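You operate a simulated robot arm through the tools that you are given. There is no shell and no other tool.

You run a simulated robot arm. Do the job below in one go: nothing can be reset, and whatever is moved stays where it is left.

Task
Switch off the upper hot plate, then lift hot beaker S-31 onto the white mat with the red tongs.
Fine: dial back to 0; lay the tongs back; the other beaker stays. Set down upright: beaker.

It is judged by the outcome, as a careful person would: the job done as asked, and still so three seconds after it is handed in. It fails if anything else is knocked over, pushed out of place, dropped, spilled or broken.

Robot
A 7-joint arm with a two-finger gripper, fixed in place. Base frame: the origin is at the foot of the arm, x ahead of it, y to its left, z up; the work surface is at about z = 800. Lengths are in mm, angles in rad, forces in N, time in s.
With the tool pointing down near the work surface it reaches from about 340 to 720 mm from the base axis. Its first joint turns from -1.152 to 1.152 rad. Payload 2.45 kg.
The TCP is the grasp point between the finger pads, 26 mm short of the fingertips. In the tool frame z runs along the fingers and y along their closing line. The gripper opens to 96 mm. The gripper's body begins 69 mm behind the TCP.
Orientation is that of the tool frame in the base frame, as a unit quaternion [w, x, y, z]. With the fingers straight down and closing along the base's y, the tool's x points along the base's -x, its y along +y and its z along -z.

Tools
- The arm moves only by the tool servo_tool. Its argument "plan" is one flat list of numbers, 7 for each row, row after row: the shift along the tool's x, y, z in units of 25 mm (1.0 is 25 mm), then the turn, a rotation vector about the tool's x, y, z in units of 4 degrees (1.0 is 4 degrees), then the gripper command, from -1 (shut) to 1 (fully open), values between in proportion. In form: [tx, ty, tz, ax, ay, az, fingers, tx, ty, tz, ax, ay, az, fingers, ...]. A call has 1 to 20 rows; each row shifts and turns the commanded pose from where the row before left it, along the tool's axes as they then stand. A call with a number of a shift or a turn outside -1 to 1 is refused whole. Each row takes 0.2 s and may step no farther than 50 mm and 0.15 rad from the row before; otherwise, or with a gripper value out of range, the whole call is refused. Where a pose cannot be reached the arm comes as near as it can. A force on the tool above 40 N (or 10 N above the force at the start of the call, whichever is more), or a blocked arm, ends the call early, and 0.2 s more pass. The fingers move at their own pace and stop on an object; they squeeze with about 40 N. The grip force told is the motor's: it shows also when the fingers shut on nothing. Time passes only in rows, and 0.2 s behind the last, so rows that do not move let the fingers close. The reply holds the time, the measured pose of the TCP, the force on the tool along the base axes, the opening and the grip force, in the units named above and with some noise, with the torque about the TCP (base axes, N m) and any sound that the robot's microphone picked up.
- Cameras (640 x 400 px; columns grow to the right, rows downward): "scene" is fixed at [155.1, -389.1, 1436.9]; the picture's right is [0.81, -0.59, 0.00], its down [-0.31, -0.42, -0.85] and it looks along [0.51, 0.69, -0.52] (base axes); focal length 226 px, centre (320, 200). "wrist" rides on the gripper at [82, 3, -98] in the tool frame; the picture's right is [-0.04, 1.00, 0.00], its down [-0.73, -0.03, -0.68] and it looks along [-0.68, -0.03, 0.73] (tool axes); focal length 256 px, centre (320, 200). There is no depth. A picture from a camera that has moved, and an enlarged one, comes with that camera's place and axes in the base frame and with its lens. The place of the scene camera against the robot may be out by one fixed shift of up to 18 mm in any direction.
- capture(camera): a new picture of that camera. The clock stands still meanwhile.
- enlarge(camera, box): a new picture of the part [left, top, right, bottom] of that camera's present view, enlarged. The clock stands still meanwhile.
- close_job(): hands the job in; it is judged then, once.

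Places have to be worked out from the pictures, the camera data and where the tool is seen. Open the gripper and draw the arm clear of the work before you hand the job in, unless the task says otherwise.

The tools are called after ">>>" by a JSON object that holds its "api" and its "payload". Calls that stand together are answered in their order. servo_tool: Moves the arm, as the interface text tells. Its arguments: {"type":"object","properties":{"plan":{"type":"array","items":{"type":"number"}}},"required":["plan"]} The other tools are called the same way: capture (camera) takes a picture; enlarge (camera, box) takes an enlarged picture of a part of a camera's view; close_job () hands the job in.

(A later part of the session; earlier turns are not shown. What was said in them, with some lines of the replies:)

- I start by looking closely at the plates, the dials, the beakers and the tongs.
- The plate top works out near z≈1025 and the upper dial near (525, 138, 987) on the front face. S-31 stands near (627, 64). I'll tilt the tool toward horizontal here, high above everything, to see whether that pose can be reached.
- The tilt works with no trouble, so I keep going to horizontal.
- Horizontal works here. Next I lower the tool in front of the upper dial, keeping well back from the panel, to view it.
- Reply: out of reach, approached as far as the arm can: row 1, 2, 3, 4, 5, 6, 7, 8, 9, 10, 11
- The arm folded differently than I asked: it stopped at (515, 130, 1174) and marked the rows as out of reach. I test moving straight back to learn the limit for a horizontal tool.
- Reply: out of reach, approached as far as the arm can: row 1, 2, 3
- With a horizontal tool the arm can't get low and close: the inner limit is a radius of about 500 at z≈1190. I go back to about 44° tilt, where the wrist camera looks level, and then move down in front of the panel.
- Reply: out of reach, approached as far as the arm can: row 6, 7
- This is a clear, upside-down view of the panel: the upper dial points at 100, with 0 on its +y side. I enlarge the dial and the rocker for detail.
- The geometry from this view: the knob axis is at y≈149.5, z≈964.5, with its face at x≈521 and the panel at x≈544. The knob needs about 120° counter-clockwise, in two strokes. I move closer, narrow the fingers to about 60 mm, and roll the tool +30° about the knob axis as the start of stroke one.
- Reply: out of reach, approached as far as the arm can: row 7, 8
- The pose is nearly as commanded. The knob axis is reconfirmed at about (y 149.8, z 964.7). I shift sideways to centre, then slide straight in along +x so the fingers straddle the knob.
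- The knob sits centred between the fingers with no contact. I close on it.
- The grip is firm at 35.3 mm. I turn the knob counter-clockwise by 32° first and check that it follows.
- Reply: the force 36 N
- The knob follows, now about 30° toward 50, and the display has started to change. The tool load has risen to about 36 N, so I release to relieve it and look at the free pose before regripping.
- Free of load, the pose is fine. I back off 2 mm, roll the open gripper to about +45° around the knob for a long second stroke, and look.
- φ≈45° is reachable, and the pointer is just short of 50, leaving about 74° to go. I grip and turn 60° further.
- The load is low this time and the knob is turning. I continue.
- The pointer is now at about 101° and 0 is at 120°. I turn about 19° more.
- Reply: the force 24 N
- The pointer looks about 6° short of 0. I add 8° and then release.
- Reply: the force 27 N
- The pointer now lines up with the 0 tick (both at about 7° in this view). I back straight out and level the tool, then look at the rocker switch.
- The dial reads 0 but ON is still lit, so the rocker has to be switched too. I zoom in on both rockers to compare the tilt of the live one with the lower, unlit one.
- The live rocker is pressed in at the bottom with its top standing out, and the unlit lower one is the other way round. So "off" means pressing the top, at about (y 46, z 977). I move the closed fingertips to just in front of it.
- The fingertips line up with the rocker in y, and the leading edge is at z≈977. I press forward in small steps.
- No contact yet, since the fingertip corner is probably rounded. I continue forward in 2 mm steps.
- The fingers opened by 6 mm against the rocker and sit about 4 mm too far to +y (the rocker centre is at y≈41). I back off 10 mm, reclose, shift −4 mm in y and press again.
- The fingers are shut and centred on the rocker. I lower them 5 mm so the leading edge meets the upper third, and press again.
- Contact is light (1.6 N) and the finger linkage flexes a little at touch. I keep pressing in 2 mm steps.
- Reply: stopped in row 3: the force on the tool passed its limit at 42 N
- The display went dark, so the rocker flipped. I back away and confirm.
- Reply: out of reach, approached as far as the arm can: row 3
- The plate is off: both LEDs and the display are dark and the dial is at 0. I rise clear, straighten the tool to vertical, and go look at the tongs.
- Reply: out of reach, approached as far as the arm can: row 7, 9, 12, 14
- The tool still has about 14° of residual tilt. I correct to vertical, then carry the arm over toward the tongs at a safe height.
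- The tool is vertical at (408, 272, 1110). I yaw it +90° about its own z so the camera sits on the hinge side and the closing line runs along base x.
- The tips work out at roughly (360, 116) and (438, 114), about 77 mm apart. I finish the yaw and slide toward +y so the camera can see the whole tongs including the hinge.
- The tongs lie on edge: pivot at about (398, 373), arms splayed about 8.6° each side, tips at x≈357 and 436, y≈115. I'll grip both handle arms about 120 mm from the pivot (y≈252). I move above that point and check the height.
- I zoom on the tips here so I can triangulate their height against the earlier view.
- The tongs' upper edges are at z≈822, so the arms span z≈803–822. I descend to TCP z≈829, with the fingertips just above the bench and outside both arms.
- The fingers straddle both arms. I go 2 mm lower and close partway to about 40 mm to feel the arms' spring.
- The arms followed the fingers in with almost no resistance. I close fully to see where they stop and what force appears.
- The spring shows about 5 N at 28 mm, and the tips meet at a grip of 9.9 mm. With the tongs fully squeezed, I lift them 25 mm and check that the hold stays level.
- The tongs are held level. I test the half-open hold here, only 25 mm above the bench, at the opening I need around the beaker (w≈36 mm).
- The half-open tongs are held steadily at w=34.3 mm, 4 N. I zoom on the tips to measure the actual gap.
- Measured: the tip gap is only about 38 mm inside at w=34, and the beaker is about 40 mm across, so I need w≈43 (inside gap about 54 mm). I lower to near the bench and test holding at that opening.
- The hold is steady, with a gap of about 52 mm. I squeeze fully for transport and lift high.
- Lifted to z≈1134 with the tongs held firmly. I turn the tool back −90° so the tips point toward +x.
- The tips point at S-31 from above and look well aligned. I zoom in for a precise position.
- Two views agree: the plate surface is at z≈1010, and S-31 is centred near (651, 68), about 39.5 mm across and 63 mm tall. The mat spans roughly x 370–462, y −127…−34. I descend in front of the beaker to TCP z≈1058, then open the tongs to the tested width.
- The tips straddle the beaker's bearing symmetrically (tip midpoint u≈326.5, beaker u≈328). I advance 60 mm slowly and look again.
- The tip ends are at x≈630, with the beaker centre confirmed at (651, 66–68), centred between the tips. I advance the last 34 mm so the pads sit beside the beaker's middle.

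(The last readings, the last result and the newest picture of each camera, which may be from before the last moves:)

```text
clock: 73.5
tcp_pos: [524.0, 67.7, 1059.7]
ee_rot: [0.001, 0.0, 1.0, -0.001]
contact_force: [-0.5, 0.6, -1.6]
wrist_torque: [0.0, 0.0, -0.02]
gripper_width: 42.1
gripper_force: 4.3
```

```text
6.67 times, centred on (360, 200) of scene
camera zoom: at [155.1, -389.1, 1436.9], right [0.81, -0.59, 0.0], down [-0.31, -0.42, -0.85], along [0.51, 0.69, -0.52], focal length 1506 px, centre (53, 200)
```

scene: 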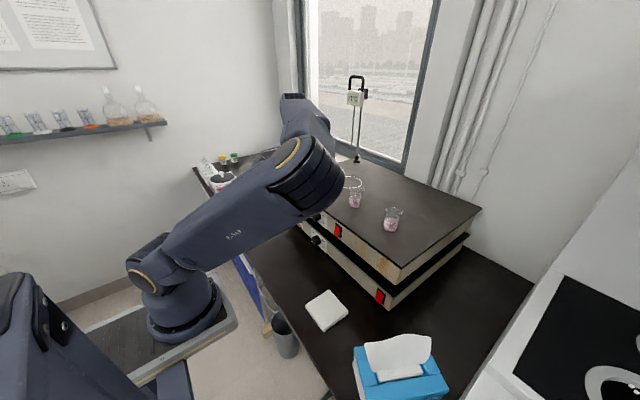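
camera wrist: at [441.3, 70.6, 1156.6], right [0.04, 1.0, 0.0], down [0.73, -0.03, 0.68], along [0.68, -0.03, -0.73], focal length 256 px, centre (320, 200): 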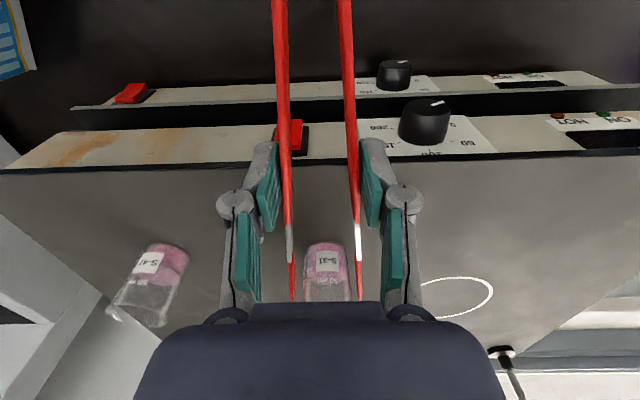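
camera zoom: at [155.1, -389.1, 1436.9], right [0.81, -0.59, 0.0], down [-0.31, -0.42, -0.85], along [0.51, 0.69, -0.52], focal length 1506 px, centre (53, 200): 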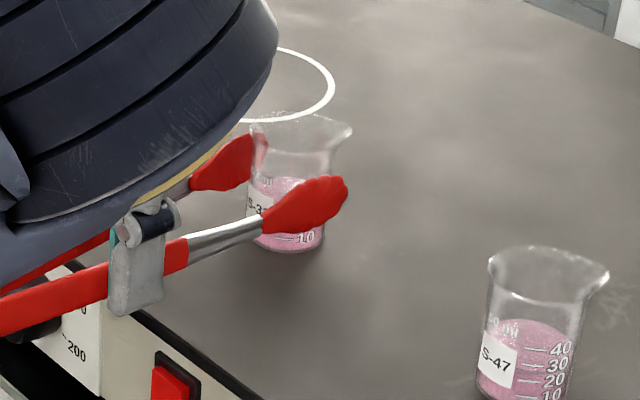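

The tips straddle S-31, with the pad centres at about x=649 and the ends at x≈665. I close gradually and watch the force.

>>> {"api": "servo_tool", "payload": {"plan": [0, 0, 0, 0, 0, 0, -0.16, 0, 0, 0, 0, 0, 0, -0.22, 0, 0, 0, 0, 0, 0, -0.28, 0, 0, 0, 0, 0, 0, -0.28]}}

>>> {"api": "capture", "payload": {"camera": "wrist"}}

>>> {"api": "enlarge", "payload": {"camera": "scene", "box": [320, 170, 400, 230]}}

```text
clock: 74.5
tcp_pos: [523.6, 68.5, 1059.5]
ee_rot: [-0.001, 0.0, 1.0, -0.001]
contact_force: [0.8, 0.3, 0.3]
wrist_torque: [-0.04, 0.02, -0.06]
gripper_width: 36.9
gripper_force: 3.8
```

```text
taken
camera wrist: at [441.1, 70.6, 1156.6], right [0.04, 1.0, 0.0], down [0.73, -0.03, 0.68], along [0.68, -0.03, -0.73], focal length 256 px, centre (320, 200)
```

wrist: 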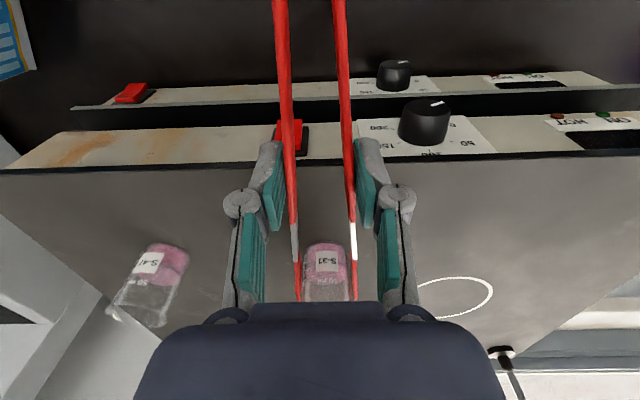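

```text
6.67 times, centred on (360, 200) of scene
camera zoom: at [155.1, -389.1, 1436.9], right [0.81, -0.59, 0.0], down [-0.31, -0.42, -0.85], along [0.51, 0.69, -0.52], focal length 1506 px, centre (53, 200)
```

zoom: 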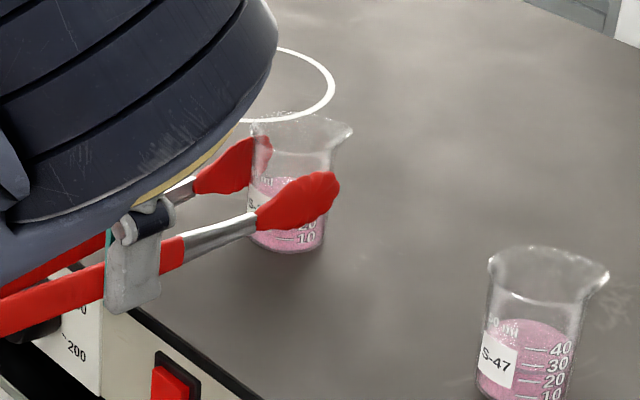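

>>> {"api": "servo_tool", "payload": {"plan": [0, 0, 0, 0, 0, 0, -0.34, 0, 0, 0, 0, 0, 0, -0.4, 0, 0, 0, 0, 0, 0, -0.4, 0, 0, 0, 0, 0, 0, -0.4]}}

>>> {"api": "enlarge", "payload": {"camera": "scene", "box": [320, 170, 400, 230]}}

>>> {"api": "enlarge", "payload": {"camera": "wrist", "box": [270, 200, 380, 310]}}

```text
clock: 75.5
tcp_pos: [523.8, 67.2, 1058.7]
ee_rot: [0.0, -0.001, 1.0, 0.0]
contact_force: [-1.3, -1.4, 0.0]
wrist_torque: [-0.07, -0.09, -0.07]
gripper_width: 34.7
gripper_force: 40.1
```

```text
6.67 times, centred on (360, 200) of scene
camera zoom: at [155.0, -389.2, 1436.9], right [0.81, -0.59, 0.0], down [-0.31, -0.42, -0.85], along [0.51, 0.69, -0.52], focal length 1506 px, centre (53, 200)
```

zoom: 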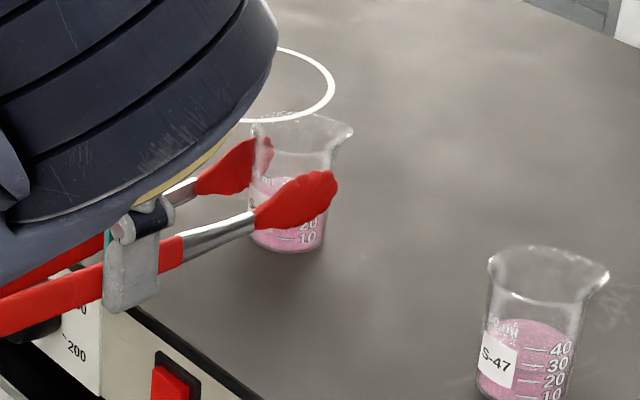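

```text
3.64 times, centred on (325, 255) of wrist
camera zoom: at [441.1, 70.6, 1156.6], right [0.04, 1.0, 0.0], down [0.73, -0.03, 0.68], along [0.68, -0.03, -0.73], focal length 931 px, centre (302, 0)
```

zoom: 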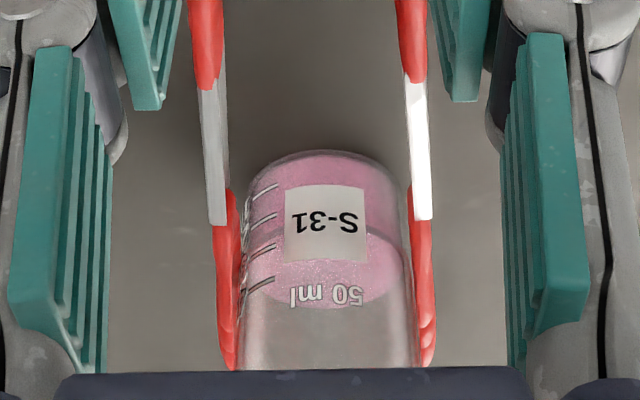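

S-31 is gripped between the tips (w=34.7 mm, 40 N). I lift slowly by 12 mm and check.

>>> {"api": "servo_tool", "payload": {"plan": [0, 0, -0.12, 0, 0, 0, -0.45, 0, 0, -0.18, 0, 0, 0, -0.45, 0, 0, -0.18, 0, 0, 0, -0.45, 0, 0, 0, 0, 0, 0, -0.45]}}

>>> {"api": "enlarge", "payload": {"camera": "scene", "box": [320, 170, 400, 230]}}

>>> {"api": "enlarge", "payload": {"camera": "wrist", "box": [270, 200, 380, 310]}}

```text
clock: 76.5
tcp_pos: [523.9, 67.2, 1071.6]
ee_rot: [0.0, 0.0, 1.0, -0.001]
contact_force: [-0.2, -0.5, -2.6]
wrist_torque: [-0.01, 0.06, -0.01]
gripper_width: 34.5
gripper_force: 39.9
```

```text
6.67 times, centred on (360, 200) of scene
camera zoom: at [155.1, -389.1, 1436.9], right [0.81, -0.59, 0.0], down [-0.31, -0.42, -0.85], along [0.51, 0.69, -0.52], focal length 1506 px, centre (53, 200)
```

zoom: 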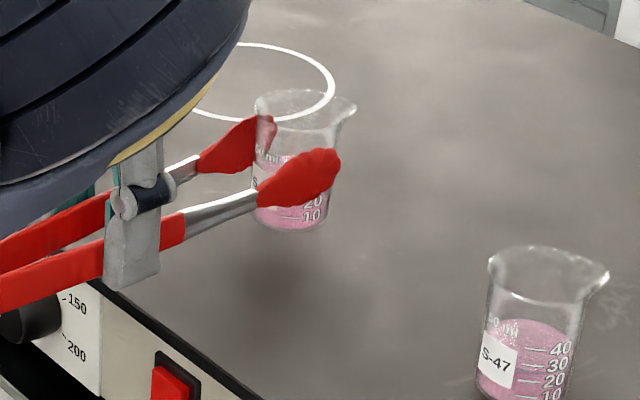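

```text
3.64 times, centred on (325, 255) of wrist
camera zoom: at [441.0, 70.0, 1169.6], right [0.04, 1.0, 0.0], down [0.73, -0.03, 0.68], along [0.68, -0.03, -0.73], focal length 931 px, centre (302, 0)
```

zoom: 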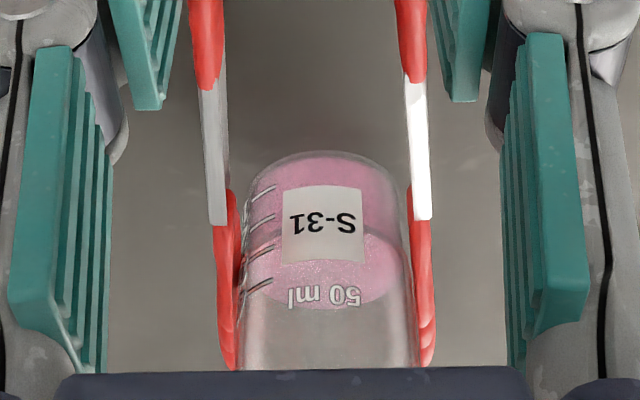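

The beaker is off the plate, upright and steady. I raise it further, then draw back clear of the plate, moving slowly.

>>> {"api": "servo_tool", "payload": {"plan": [0, 0, -0.3, 0, 0, 0, -0.45, 0, 0, -0.45, 0, 0, 0, -0.45, 0, 0, -0.5, 0, 0, 0, -0.45, 0, 0, -0.5, 0, 0, 0, -0.45, 0, 0, -0.4, 0, 0, 0, -0.45, 0, 0, -0.2, 0, 0, 0, -0.45, 0.2, -0.05, 0, 0, 0, 0, -0.45, 0.4, -0.1, 0, 0, 0, 0, -0.45, 0.5, -0.13, 0, 0, 0, 0, -0.45, 0.5, -0.13, 0, 0, 0, 0, -0.45, 0.5, -0.13, 0, 0, 0, 0, -0.45, 0.5, -0.13, 0, 0, 0, 0, -0.45, 0.5, -0.13, 0, 0, 0, 0, -0.45, 0.5, -0.13, 0, 0, 0, 0, -0.45, 0.4, -0.1, 0, 0, 0, 0, -0.45, 0.2, -0.05, 0, 0, 0, 0, -0.45]}}

>>> {"api": "capture", "payload": {"camera": "wrist"}}

>>> {"api": "capture", "payload": {"camera": "scene"}}

```text
clock: 79.9
tcp_pos: [418.7, 42.0, 1130.5]
ee_rot: [0.0, 0.0, 1.0, -0.001]
contact_force: [0.4, 0.1, -1.7]
wrist_torque: [0.04, 0.08, -0.03]
gripper_width: 34.3
gripper_force: 39.8
```

```text
taken
camera wrist: at [336.4, 45.2, 1228.3], right [0.04, 1.0, 0.0], down [0.73, -0.03, 0.68], along [0.68, -0.03, -0.73], focal length 256 px, centre (320, 200)
```

wrist: 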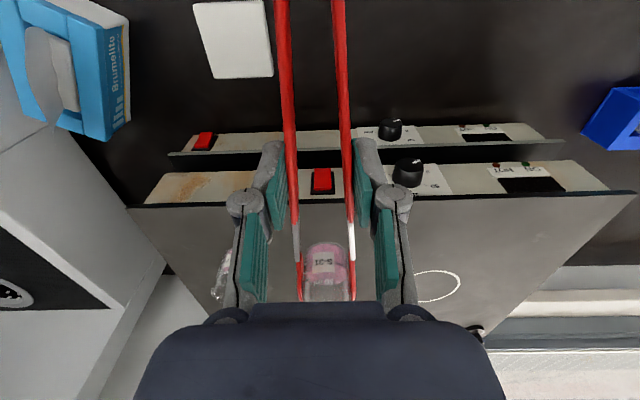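

```text
taken
```

scene: 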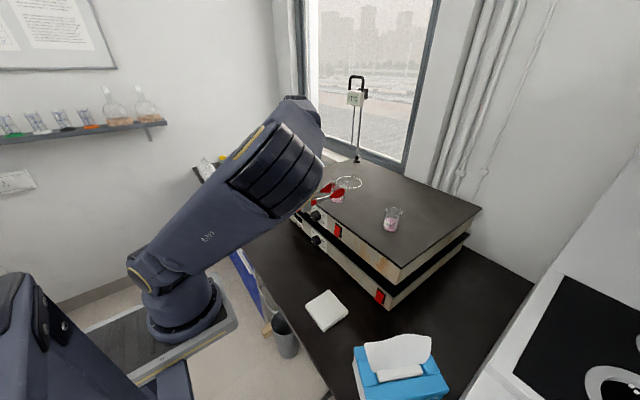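

The mat is confirmed with its centre at about (416, −78), and the beaker sits about 127 mm ahead of the TCP. I turn the tongs +90° so the tips point to −y.

>>> {"api": "servo_tool", "payload": {"plan": [0, 0, 0, 0, 0, 0.5, -0.45, 0, 0, 0, 0, 0, 1, -0.45, 0, 0, 0, 0, 0, 1, -0.45, 0, 0, 0, 0, 0, 1, -0.45, 0, 0, 0, 0, 0, 1, -0.45, 0, 0, 0, 0, 0, 1, -0.45, 0, 0, 0, 0, 0, 1, -0.45, 0, 0, 0, 0, 0, 1, -0.45, 0, 0, 0, 0, 0, 1, -0.45, 0, 0, 0, 0, 0, 1, -0.45, 0, 0, 0, 0, 0, 1, -0.45, 0, 0, 0, 0, 0, 1, -0.45, 0, 0, 0, 0, 0, 1, -0.45, 0, 0, 0, 0, 0, 1, -0.45, 0, 0, 0, 0, 0, 1, -0.45, 0, 0, 0, 0, 0, 1, -0.45, 0, 0, 0, 0, 0, 1, -0.45, 0, 0, 0, 0, 0, 1, -0.45, 0, 0, 0, 0, 0, 1, -0.45, 0, 0, 0, 0, 0, 1, -0.45]}}

>>> {"api": "capture", "payload": {"camera": "scene"}}

```text
clock: 84.1
tcp_pos: [417.9, 40.6, 1130.7]
ee_rot: [0.001, 0.629, 0.777, 0.0]
contact_force: [-0.6, -0.1, -2.4]
wrist_torque: [0.12, 0.04, 0.03]
gripper_width: 33.7
gripper_force: 39.9
```

```text
taken
```

scene: 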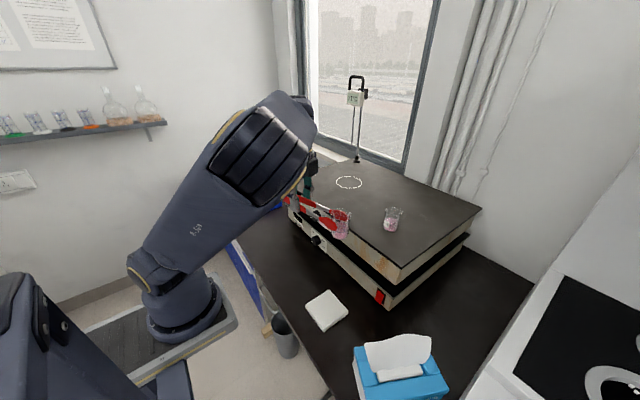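

The beaker is upright in the tongs. I finish the last 12° of turn and shift to the placing column (416, 49).

>>> {"api": "servo_tool", "payload": {"plan": [0, 0, 0, 0, 0, 1, -0.45, 0, 0, 0, 0, 0, 1, -0.45, 0, 0, 0, 0, 0, 0.95, -0.45, 0.17, -0.04, 0, 0, 0, 0, -0.45, 0.17, -0.04, 0, 0, 0, 0, -0.45, 0, 0, 0, 0, 0, 0, -0.45]}}

>>> {"api": "capture", "payload": {"camera": "wrist"}}

>>> {"api": "enlarge", "payload": {"camera": "scene", "box": [270, 170, 370, 250]}}

```text
clock: 85.5
tcp_pos: [417.4, 51.1, 1127.8]
ee_rot: [0.001, 0.706, 0.708, 0.0]
contact_force: [0.2, -0.2, -1.0]
wrist_torque: [0.06, -0.02, -0.02]
gripper_width: 34.0
gripper_force: 40.5
```

```text
taken
camera wrist: at [419.1, 131.6, 1227.6], right [1.0, -0.04, 0.0], down [-0.03, -0.73, 0.68], along [-0.02, -0.68, -0.73], focal length 256 px, centre (320, 200)
```

wrist: 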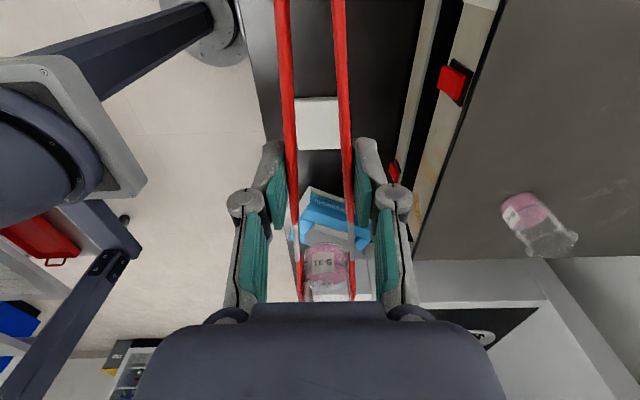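

```text
5.00 times, centred on (320, 210) of scene
camera zoom: at [155.1, -389.1, 1436.9], right [0.81, -0.59, 0.0], down [-0.31, -0.42, -0.85], along [0.51, 0.69, -0.52], focal length 1129 px, centre (320, 150)
```

zoom: 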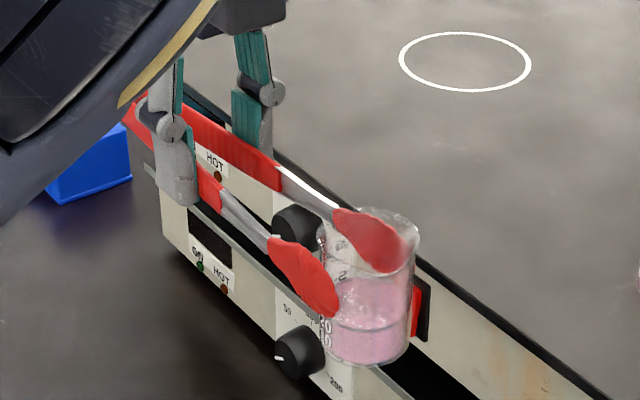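

Upright and steady above the mat. I lower to TCP z≈885, which leaves the beaker base about 22 mm above the mat, and check alignment.

>>> {"api": "servo_tool", "payload": {"plan": [0, 0, 0.3, 0, 0, 0, -0.45, 0, 0, 0.7, 0, 0, 0, -0.45, 0, 0, 0.9, 0, 0, 0, -0.45, 0, 0, 0.9, 0, 0, 0, -0.45, 0, 0, 0.9, 0, 0, 0, -0.45, 0, 0, 0.9, 0, 0, 0, -0.45, 0, 0, 0.9, 0, 0, 0, -0.45, 0, 0, 0.9, 0, 0, 0, -0.45, 0, 0, 0.9, 0, 0, 0, -0.45, 0, 0, 0.9, 0, 0, 0, -0.45, 0, 0, 0.8, 0, 0, 0, -0.45, 0, 0, 0.5, 0, 0, 0, -0.45, 0, 0, 0.2, 0, 0, 0, -0.45]}}

>>> {"api": "capture", "payload": {"camera": "wrist"}}

>>> {"api": "enlarge", "payload": {"camera": "scene", "box": [260, 230, 380, 340]}}

```text
clock: 88.3
tcp_pos: [417.9, 50.3, 887.8]
ee_rot: [0.001, 0.706, 0.708, 0.001]
contact_force: [-0.5, 0.1, -2.1]
wrist_torque: [0.09, -0.02, 0.01]
gripper_width: 33.9
gripper_force: 40.3
```

```text
taken
camera wrist: at [420.0, 132.9, 985.4], right [1.0, -0.04, 0.0], down [-0.03, -0.73, 0.68], along [-0.02, -0.68, -0.73], focal length 256 px, centre (320, 200)
```

wrist: 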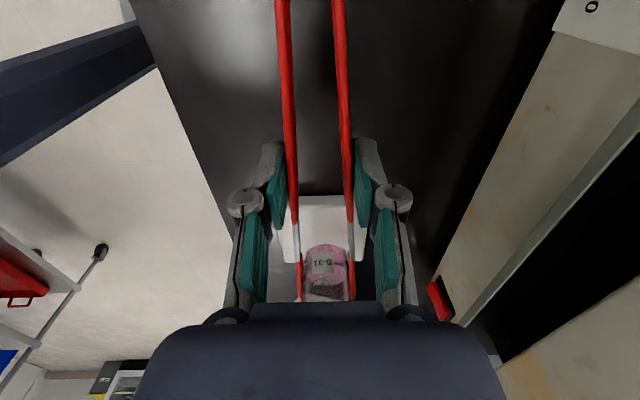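

```text
3.64 times, centred on (320, 285) of scene
camera zoom: at [155.1, -389.1, 1436.9], right [0.81, -0.59, 0.0], down [-0.31, -0.42, -0.85], along [0.51, 0.69, -0.52], focal length 821 px, centre (320, -109)
```

zoom: 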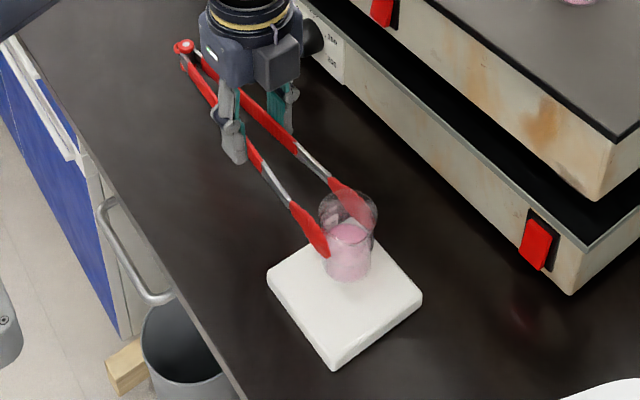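

Beaker base is over the mat centre (about (420, −80)). I lower gently and watch the vertical force for touchdown.

>>> {"api": "servo_tool", "payload": {"plan": [0, 0, 0.2, 0, 0, 0, -0.45, 0, 0, 0.2, 0, 0, 0, -0.45, 0, 0, 0.16, 0, 0, 0, -0.45, 0, 0, 0.08, 0, 0, 0, -0.45, 0, 0, 0, 0, 0, 0, -0.45]}}

>>> {"api": "enlarge", "payload": {"camera": "scene", "box": [300, 260, 360, 340]}}

```text
clock: 89.5
tcp_pos: [415.9, 49.4, 872.1]
ee_rot: [0.001, 0.707, 0.708, 0.0]
contact_force: [-0.1, 0.6, -2.0]
wrist_torque: [0.07, 0.0, 0.02]
gripper_width: 34.0
gripper_force: 40.1
```

```text
5.00 times, centred on (330, 300) of scene
camera zoom: at [155.1, -389.1, 1436.9], right [0.81, -0.59, 0.0], down [-0.31, -0.42, -0.85], along [0.51, 0.69, -0.52], focal length 1129 px, centre (270, -300)
```

zoom: 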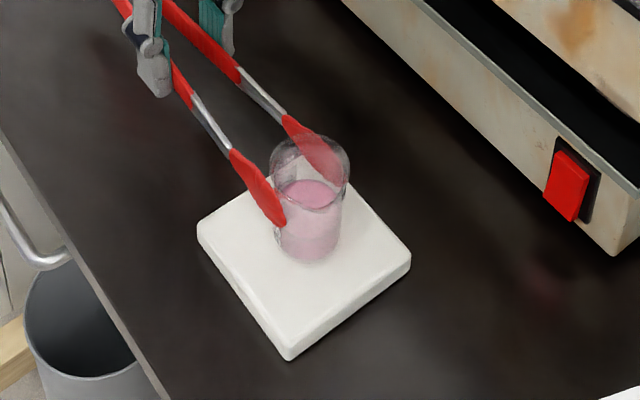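

>>> {"api": "servo_tool", "payload": {"plan": [0, 0, 0.08, 0, 0, 0, -0.45, 0, 0, 0.08, 0, 0, 0, -0.45, 0, 0, 0, 0, 0, 0, -0.45]}}

```text
clock: 90.3
tcp_pos: [416.4, 49.4, 866.5]
ee_rot: [0.002, 0.706, 0.708, 0.0]
contact_force: [0.1, 2.2, 7.9]
wrist_torque: [-0.99, 0.06, -0.01]
gripper_width: 33.9
gripper_force: 40.2
```

Touchdown: the force went from −2 to +8 N with the torque reversed. I ease up 1 mm to relieve the press and look before opening.

>>> {"api": "servo_tool", "payload": {"plan": [0, 0, -0.05, 0, 0, 0, -0.45, 0, 0, 0, 0, 0, 0, -0.45]}}

>>> {"api": "enlarge", "payload": {"camera": "scene", "box": [300, 260, 360, 340]}}

>>> {"api": "enlarge", "payload": {"camera": "wrist", "box": [260, 190, 390, 310]}}

```text
clock: 90.9
tcp_pos: [416.6, 48.7, 868.9]
ee_rot: [0.001, 0.706, 0.708, -0.001]
contact_force: [0.2, 1.0, -1.5]
wrist_torque: [0.1, -0.01, -0.03]
gripper_width: 34.0
gripper_force: 40.1
```

```text
5.00 times, centred on (330, 300) of scene
camera zoom: at [155.1, -389.1, 1436.9], right [0.81, -0.59, 0.0], down [-0.31, -0.42, -0.85], along [0.51, 0.69, -0.52], focal length 1129 px, centre (270, -300)
```

zoom: 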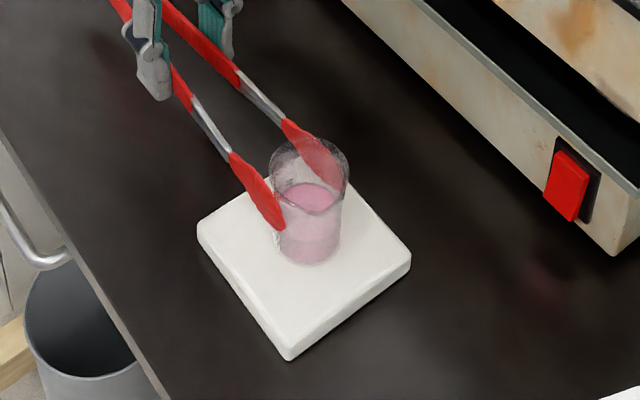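

```text
3.33 times, centred on (325, 250) of wrist
camera zoom: at [419.0, 130.5, 965.7], right [1.0, -0.04, 0.0], down [-0.03, -0.73, 0.68], along [-0.03, -0.68, -0.73], focal length 853 px, centre (303, 33)
```

zoom: 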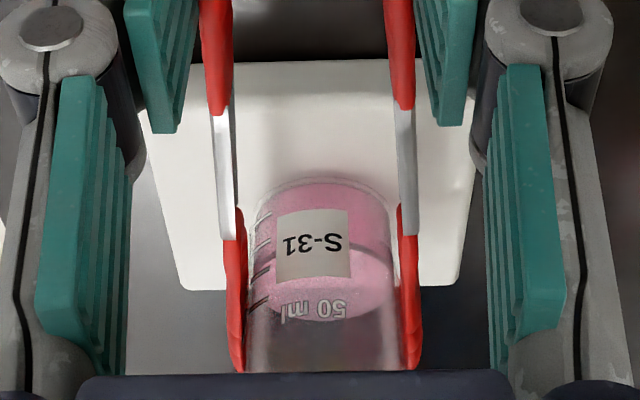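

It is just barely free again, less than 1 mm up. I lower 1 mm to a light contact.

>>> {"api": "servo_tool", "payload": {"plan": [0, 0, 0.04, 0, 0, 0, -0.45, 0, 0, 0, 0, 0, 0, -0.45]}}

```text
clock: 91.5
tcp_pos: [416.2, 47.5, 866.5]
ee_rot: [0.001, 0.706, 0.708, 0.0]
contact_force: [0.2, 0.0, -1.3]
wrist_torque: [0.06, -0.03, -0.01]
gripper_width: 33.9
gripper_force: 39.9
```

>>> {"api": "servo_tool", "payload": {"plan": [0, 0, 0.03, 0, 0, 0, -0.45, 0, 0, 0, 0, 0, 0, -0.45]}}

```text
clock: 92.1
tcp_pos: [416.8, 48.4, 865.4]
ee_rot: [0.001, 0.706, 0.708, 0.0]
contact_force: [-0.5, 1.3, 4.6]
wrist_torque: [-0.74, 0.03, 0.04]
gripper_width: 33.8
gripper_force: 39.5
```

Light contact of about 6 N. Now I open the tongs slowly and symmetrically.

>>> {"api": "servo_tool", "payload": {"plan": [0, 0, 0, 0, 0, 0, -0.3, 0, 0, 0, 0, 0, 0, -0.25, 0, 0, 0, 0, 0, 0, -0.2, 0, 0, 0, 0, 0, 0, -0.15, 0, 0, 0, 0, 0, 0, -0.1, 0, 0, 0, 0, 0, 0, -0.06, 0, 0, 0, 0, 0, 0, -0.06]}}

>>> {"api": "enlarge", "payload": {"camera": "scene", "box": [300, 260, 360, 340]}}

>>> {"api": "enlarge", "payload": {"camera": "wrist", "box": [260, 190, 390, 310]}}

```text
clock: 93.7
tcp_pos: [417.6, 47.6, 865.3]
ee_rot: [0.001, 0.706, 0.708, -0.001]
contact_force: [0.7, 0.0, -1.6]
wrist_torque: [-0.01, 0.01, 0.0]
gripper_width: 43.1
gripper_force: 4.2
```

```text
5.00 times, centred on (330, 300) of scene
camera zoom: at [155.1, -389.1, 1436.9], right [0.81, -0.59, 0.0], down [-0.31, -0.42, -0.85], along [0.51, 0.69, -0.52], focal length 1129 px, centre (270, -300)
```

zoom: 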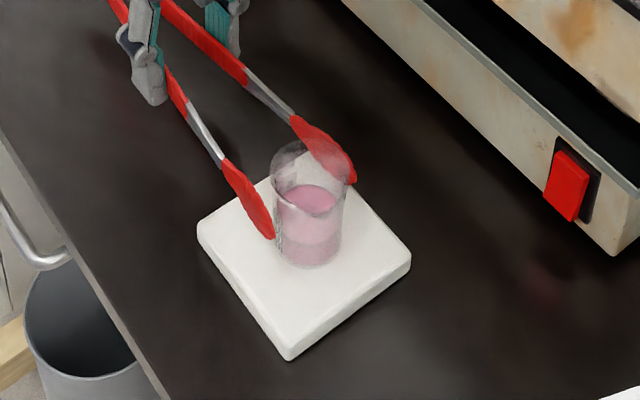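

```text
3.33 times, centred on (325, 250) of wrist
camera zoom: at [419.1, 130.0, 964.2], right [1.0, -0.04, 0.0], down [-0.03, -0.73, 0.68], along [-0.02, -0.68, -0.73], focal length 853 px, centre (303, 33)
```

zoom: 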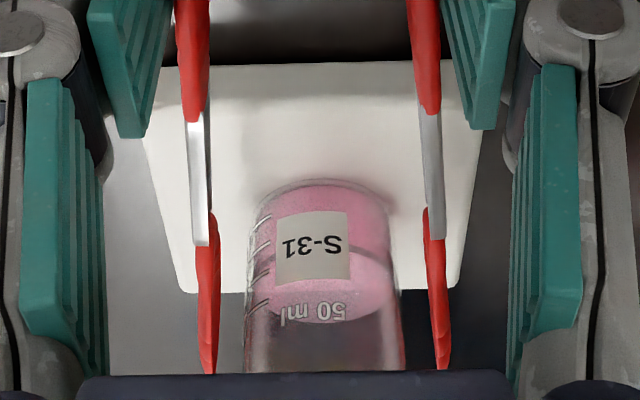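

S-31 stands free and upright at the mat centre with both tips clear. I back the tongs straight out along +y, slowly.

>>> {"api": "servo_tool", "payload": {"plan": [0.2, 0, 0, 0, 0, 0, -0.06, 0.4, 0, 0, 0, 0, 0, -0.06, 0.5, 0, 0, 0, 0, 0, -0.06, 0.5, 0, 0, 0, 0, 0, -0.06, 0.5, 0, 0, 0, 0, 0, -0.06, 0.5, 0, 0, 0, 0, 0, -0.06, 0.4, 0, 0, 0, 0, 0, -0.06, 0.2, 0, 0, 0, 0, 0, -0.06]}}

>>> {"api": "capture", "payload": {"camera": "wrist"}}

>>> {"api": "capture", "payload": {"camera": "scene"}}

```text
clock: 95.5
tcp_pos: [417.3, 129.0, 866.2]
ee_rot: [0.0, 0.707, 0.707, -0.001]
contact_force: [-0.5, -1.0, -1.8]
wrist_torque: [0.04, 0.0, 0.01]
gripper_width: 42.8
gripper_force: 4.2
```

```text
taken
camera wrist: at [419.4, 210.8, 964.9], right [1.0, -0.04, 0.0], down [-0.03, -0.73, 0.68], along [-0.03, -0.68, -0.73], focal length 256 px, centre (320, 200)
```

wrist: 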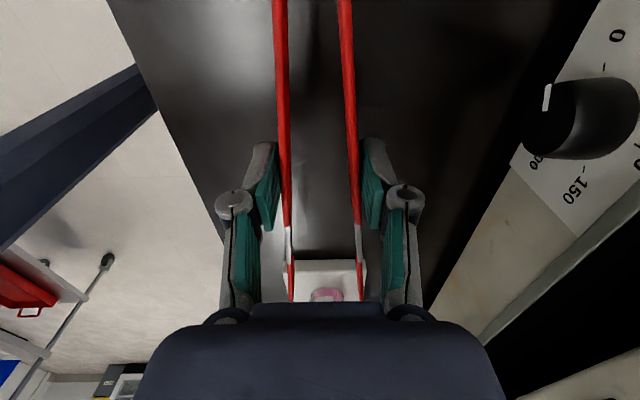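

```text
taken
```

scene: 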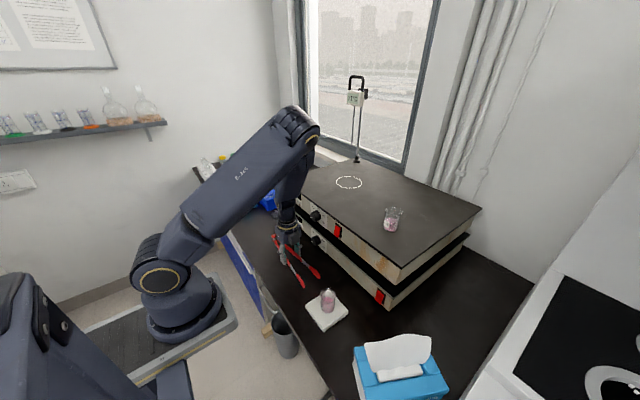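

The beaker stays upright on the mat. I carry the tongs back over their original spot.

>>> {"api": "servo_tool", "payload": {"plan": [0.7, -0.107, 0, 0, 0, 0, -0.06, 0.7, -0.107, 0, 0, 0, 0, -0.06, 0.7, -0.107, 0, 0, 0, 0, -0.06, 0.7, -0.107, 0, 0, 0, 0, -0.06, 0.7, -0.107, 0, 0, 0, 0, -0.06, 0.7, -0.107, 0, 0, 0, 0, -0.06, 0.7, -0.107, 0, 0, 0, 0, -0.06, 0, 0, 0.5, 0, 0, 0, -0.06, 0, 0, 0.5, 0, 0, 0, -0.06, 0, 0, 0.25, 0, 0, 0, -0.06]}}

>>> {"api": "enlarge", "payload": {"camera": "scene", "box": [235, 200, 345, 330]}}

```text
clock: 97.7
tcp_pos: [398.1, 253.3, 835.9]
ee_rot: [0.001, 0.706, 0.708, 0.001]
contact_force: [0.0, 0.0, -2.2]
wrist_torque: [0.02, 0.0, -0.01]
gripper_width: 42.9
gripper_force: 3.6
```

```text
3.08 times, centred on (290, 265) of scene
camera zoom: at [155.1, -389.1, 1436.9], right [0.81, -0.59, 0.0], down [-0.31, -0.42, -0.85], along [0.51, 0.69, -0.52], focal length 695 px, centre (412, 0)
```

zoom: 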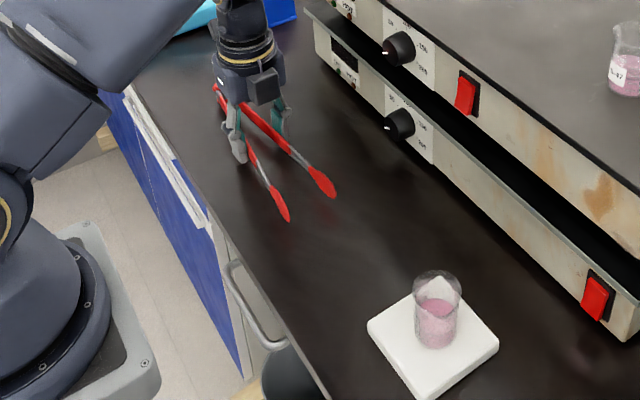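

The tongs are over their original place. I lower the last few millimetres until they rest on the bench.

>>> {"api": "servo_tool", "payload": {"plan": [0, 0, 0.12, 0, 0, 0, -0.06, 0, 0, 0.12, 0, 0, 0, -0.06, 0, 0, 0, 0, 0, 0, -0.06]}}

```text
clock: 98.5
tcp_pos: [398.2, 250.6, 829.7]
ee_rot: [0.001, 0.706, 0.709, -0.001]
contact_force: [-1.0, -0.1, -1.7]
wrist_torque: [0.04, -0.02, -0.03]
gripper_width: 43.0
gripper_force: 4.2
```

>>> {"api": "servo_tool", "payload": {"plan": [0, 0, 0.06, 0, 0, 0, -0.06, 0, 0, 0, 0, 0, 0, -0.06]}}

```text
clock: 99.1
tcp_pos: [397.8, 250.9, 827.8]
ee_rot: [0.001, 0.706, 0.708, 0.0]
contact_force: [0.9, 0.4, 3.1]
wrist_torque: [-0.03, -0.02, 0.03]
gripper_width: 43.0
gripper_force: 4.2
```

The tongs now rest on the bench (the force turned positive). I open the fingers slowly to release them.

>>> {"api": "servo_tool", "payload": {"plan": [0, 0, 0, 0, 0, 0, 0.0, 0, 0, 0, 0, 0, 0, 0.08, 0, 0, 0, 0, 0, 0, 0.16, 0, 0, 0, 0, 0, 0, 0.25, 0, 0, 0, 0, 0, 0, 0.35, 0, 0, 0, 0, 0, 0, 0.45, 0, 0, 0, 0, 0, 0, 0.45]}}

>>> {"api": "capture", "payload": {"camera": "wrist"}}

>>> {"api": "enlarge", "payload": {"camera": "scene", "box": [235, 195, 315, 285]}}

```text
clock: 100.7
tcp_pos: [396.7, 249.9, 827.8]
ee_rot: [0.0, 0.706, 0.708, -0.001]
contact_force: [0.9, 0.4, 0.4]
wrist_torque: [-0.02, 0.03, -0.03]
gripper_width: 69.6
gripper_force: 0.0
```

```text
taken
camera wrist: at [399.7, 332.5, 925.7], right [1.0, -0.04, 0.0], down [-0.03, -0.73, 0.68], along [-0.02, -0.68, -0.73], focal length 256 px, centre (320, 200)
```

wrist: 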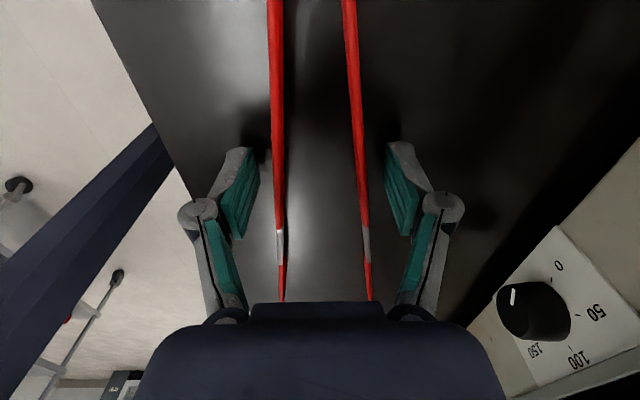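

```text
4.44 times, centred on (275, 240) of scene
camera zoom: at [155.1, -389.1, 1436.9], right [0.81, -0.59, 0.0], down [-0.31, -0.42, -0.85], along [0.51, 0.69, -0.52], focal length 1004 px, centre (520, 22)
```

zoom: 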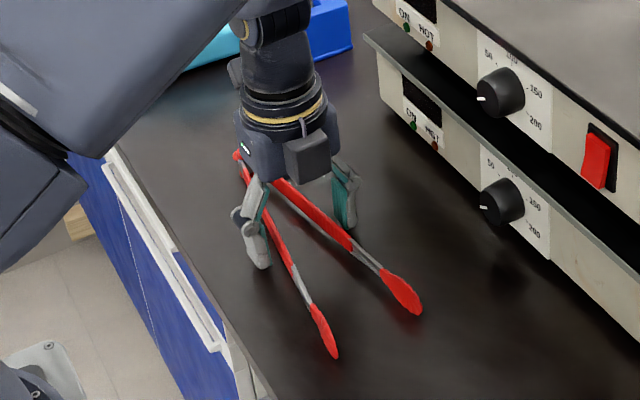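

The tongs lie where they were found, sprung open. I rise straight up and clear.

>>> {"api": "servo_tool", "payload": {"plan": [0, 0, -0.3, 0, 0, 0, 0.45, 0, 0, -0.6, 0, 0, 0, 0.45, 0, 0, -1, 0, 0, 0, 0.45, 0, 0, -1, 0, 0, 0, 0.6, 0, 0, -1, 0, 0, 0, 0.8, 0, 0, -1, 0, 0, 0, 1, 0, 0, -1, 0, 0, 0, 1, 0, 0, -1, 0, 0, 0, 1, 0, 0, -1, 0, 0, 0, 1, 0, 0, -1, 0, 0, 0, 1, 0, 0, -1, 0, 0, 0, 1, 0, 0, -1, 0, 0, 0, 1, 0, 0, -1, 0, 0, 0, 1]}}

>>> {"api": "capture", "payload": {"camera": "scene"}}

>>> {"api": "capture", "payload": {"camera": "wrist"}}

>>> {"api": "enlarge", "payload": {"camera": "scene", "box": [270, 170, 430, 345]}}

```text
clock: 103.5
tcp_pos: [397.2, 249.4, 1124.0]
ee_rot: [0.001, 0.706, 0.708, 0.0]
contact_force: [-0.4, -0.4, 0.9]
wrist_torque: [0.01, 0.01, -0.02]
gripper_width: 96.0
gripper_force: 0.1
```

```text
taken
```

scene: 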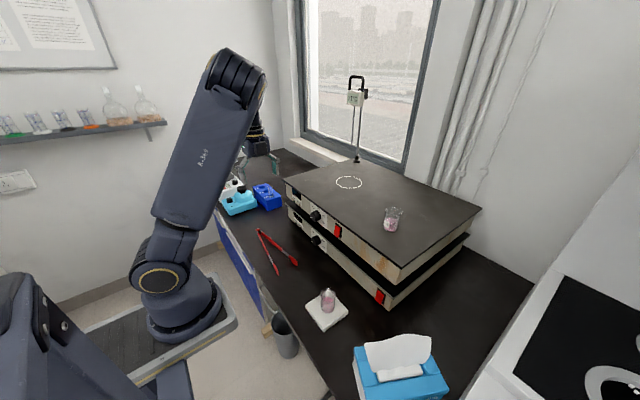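

```text
taken
camera wrist: at [399.1, 331.5, 1221.8], right [1.0, -0.04, 0.0], down [-0.03, -0.73, 0.68], along [-0.02, -0.68, -0.73], focal length 256 px, centre (320, 200)
```

wrist: 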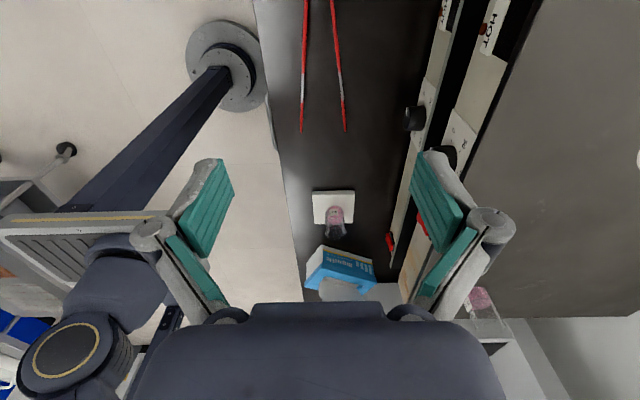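

```text
2.29 times, centred on (350, 258) of scene
camera zoom: at [155.1, -389.1, 1436.9], right [0.81, -0.59, 0.0], down [-0.31, -0.42, -0.85], along [0.51, 0.69, -0.52], focal length 516 px, centre (251, 69)
```

zoom: 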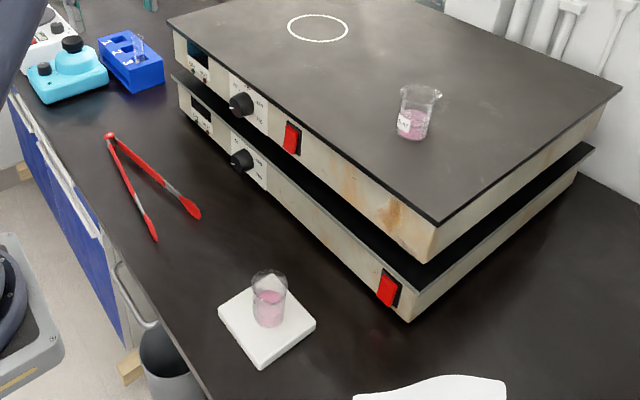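

S-31 is on the mat, S-47 is untouched and the tongs are back. One last zoom on the panel to check the dial and switch.

>>> {"api": "enlarge", "payload": {"camera": "scene", "box": [280, 180, 350, 250]}}

>>> {"api": "enlarge", "payload": {"camera": "scene", "box": [300, 275, 360, 340]}}

```text
5.71 times, centred on (315, 215) of scene
camera zoom: at [155.1, -389.1, 1436.9], right [0.81, -0.59, 0.0], down [-0.31, -0.42, -0.85], along [0.51, 0.69, -0.52], focal length 1291 px, centre (349, 114)
```

zoom: 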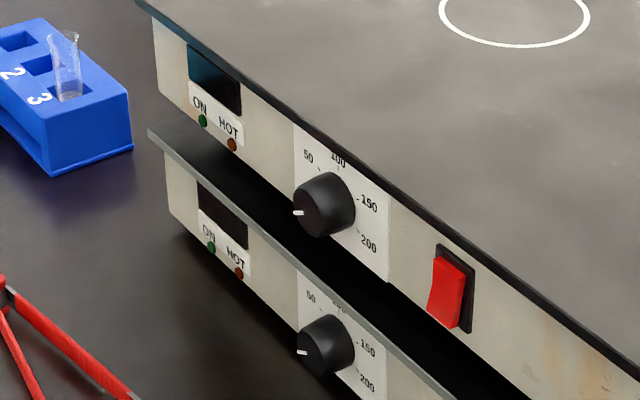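

```text
6.15 times, centred on (330, 308) of scene
camera zoom: at [155.1, -389.1, 1436.9], right [0.81, -0.59, 0.0], down [-0.31, -0.42, -0.85], along [0.51, 0.69, -0.52], focal length 1390 px, centre (258, -462)
```

zoom: 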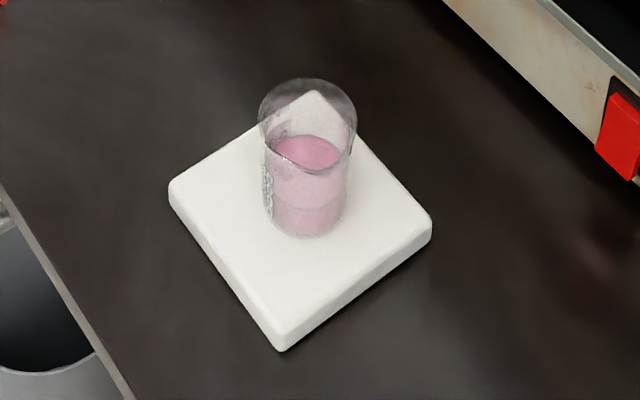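

The upper dial's pointer matches the lower dial's 0 position, the rocker is off, and the display and LEDs are dark. The beaker stands upright on the mat, the tongs are laid back, and the arm is clear with the gripper open, so I hand in the job.

>>> {"api": "close_job", "payload": {}}

```text
The job is handed in.
```

The upper hot plate is off and beaker S-31 is standing upright near the centre of the white mat. I've handed the job in.

- **Hot plate:** the dial is back at 0 and the rocker switch is off. The display and both lights are dark.
- **Beaker S-31:** I lifted it with the red tongs, and the gripper never touched it. I saw no spill.
- **Tongs:** they are laid back open on the bench, within about 5 mm of where they started.
- **Everything else:** beaker S-47 is still in its place on the plate, and I saw nothing else moved.

The gripper is open and the arm is raised clear of the work.
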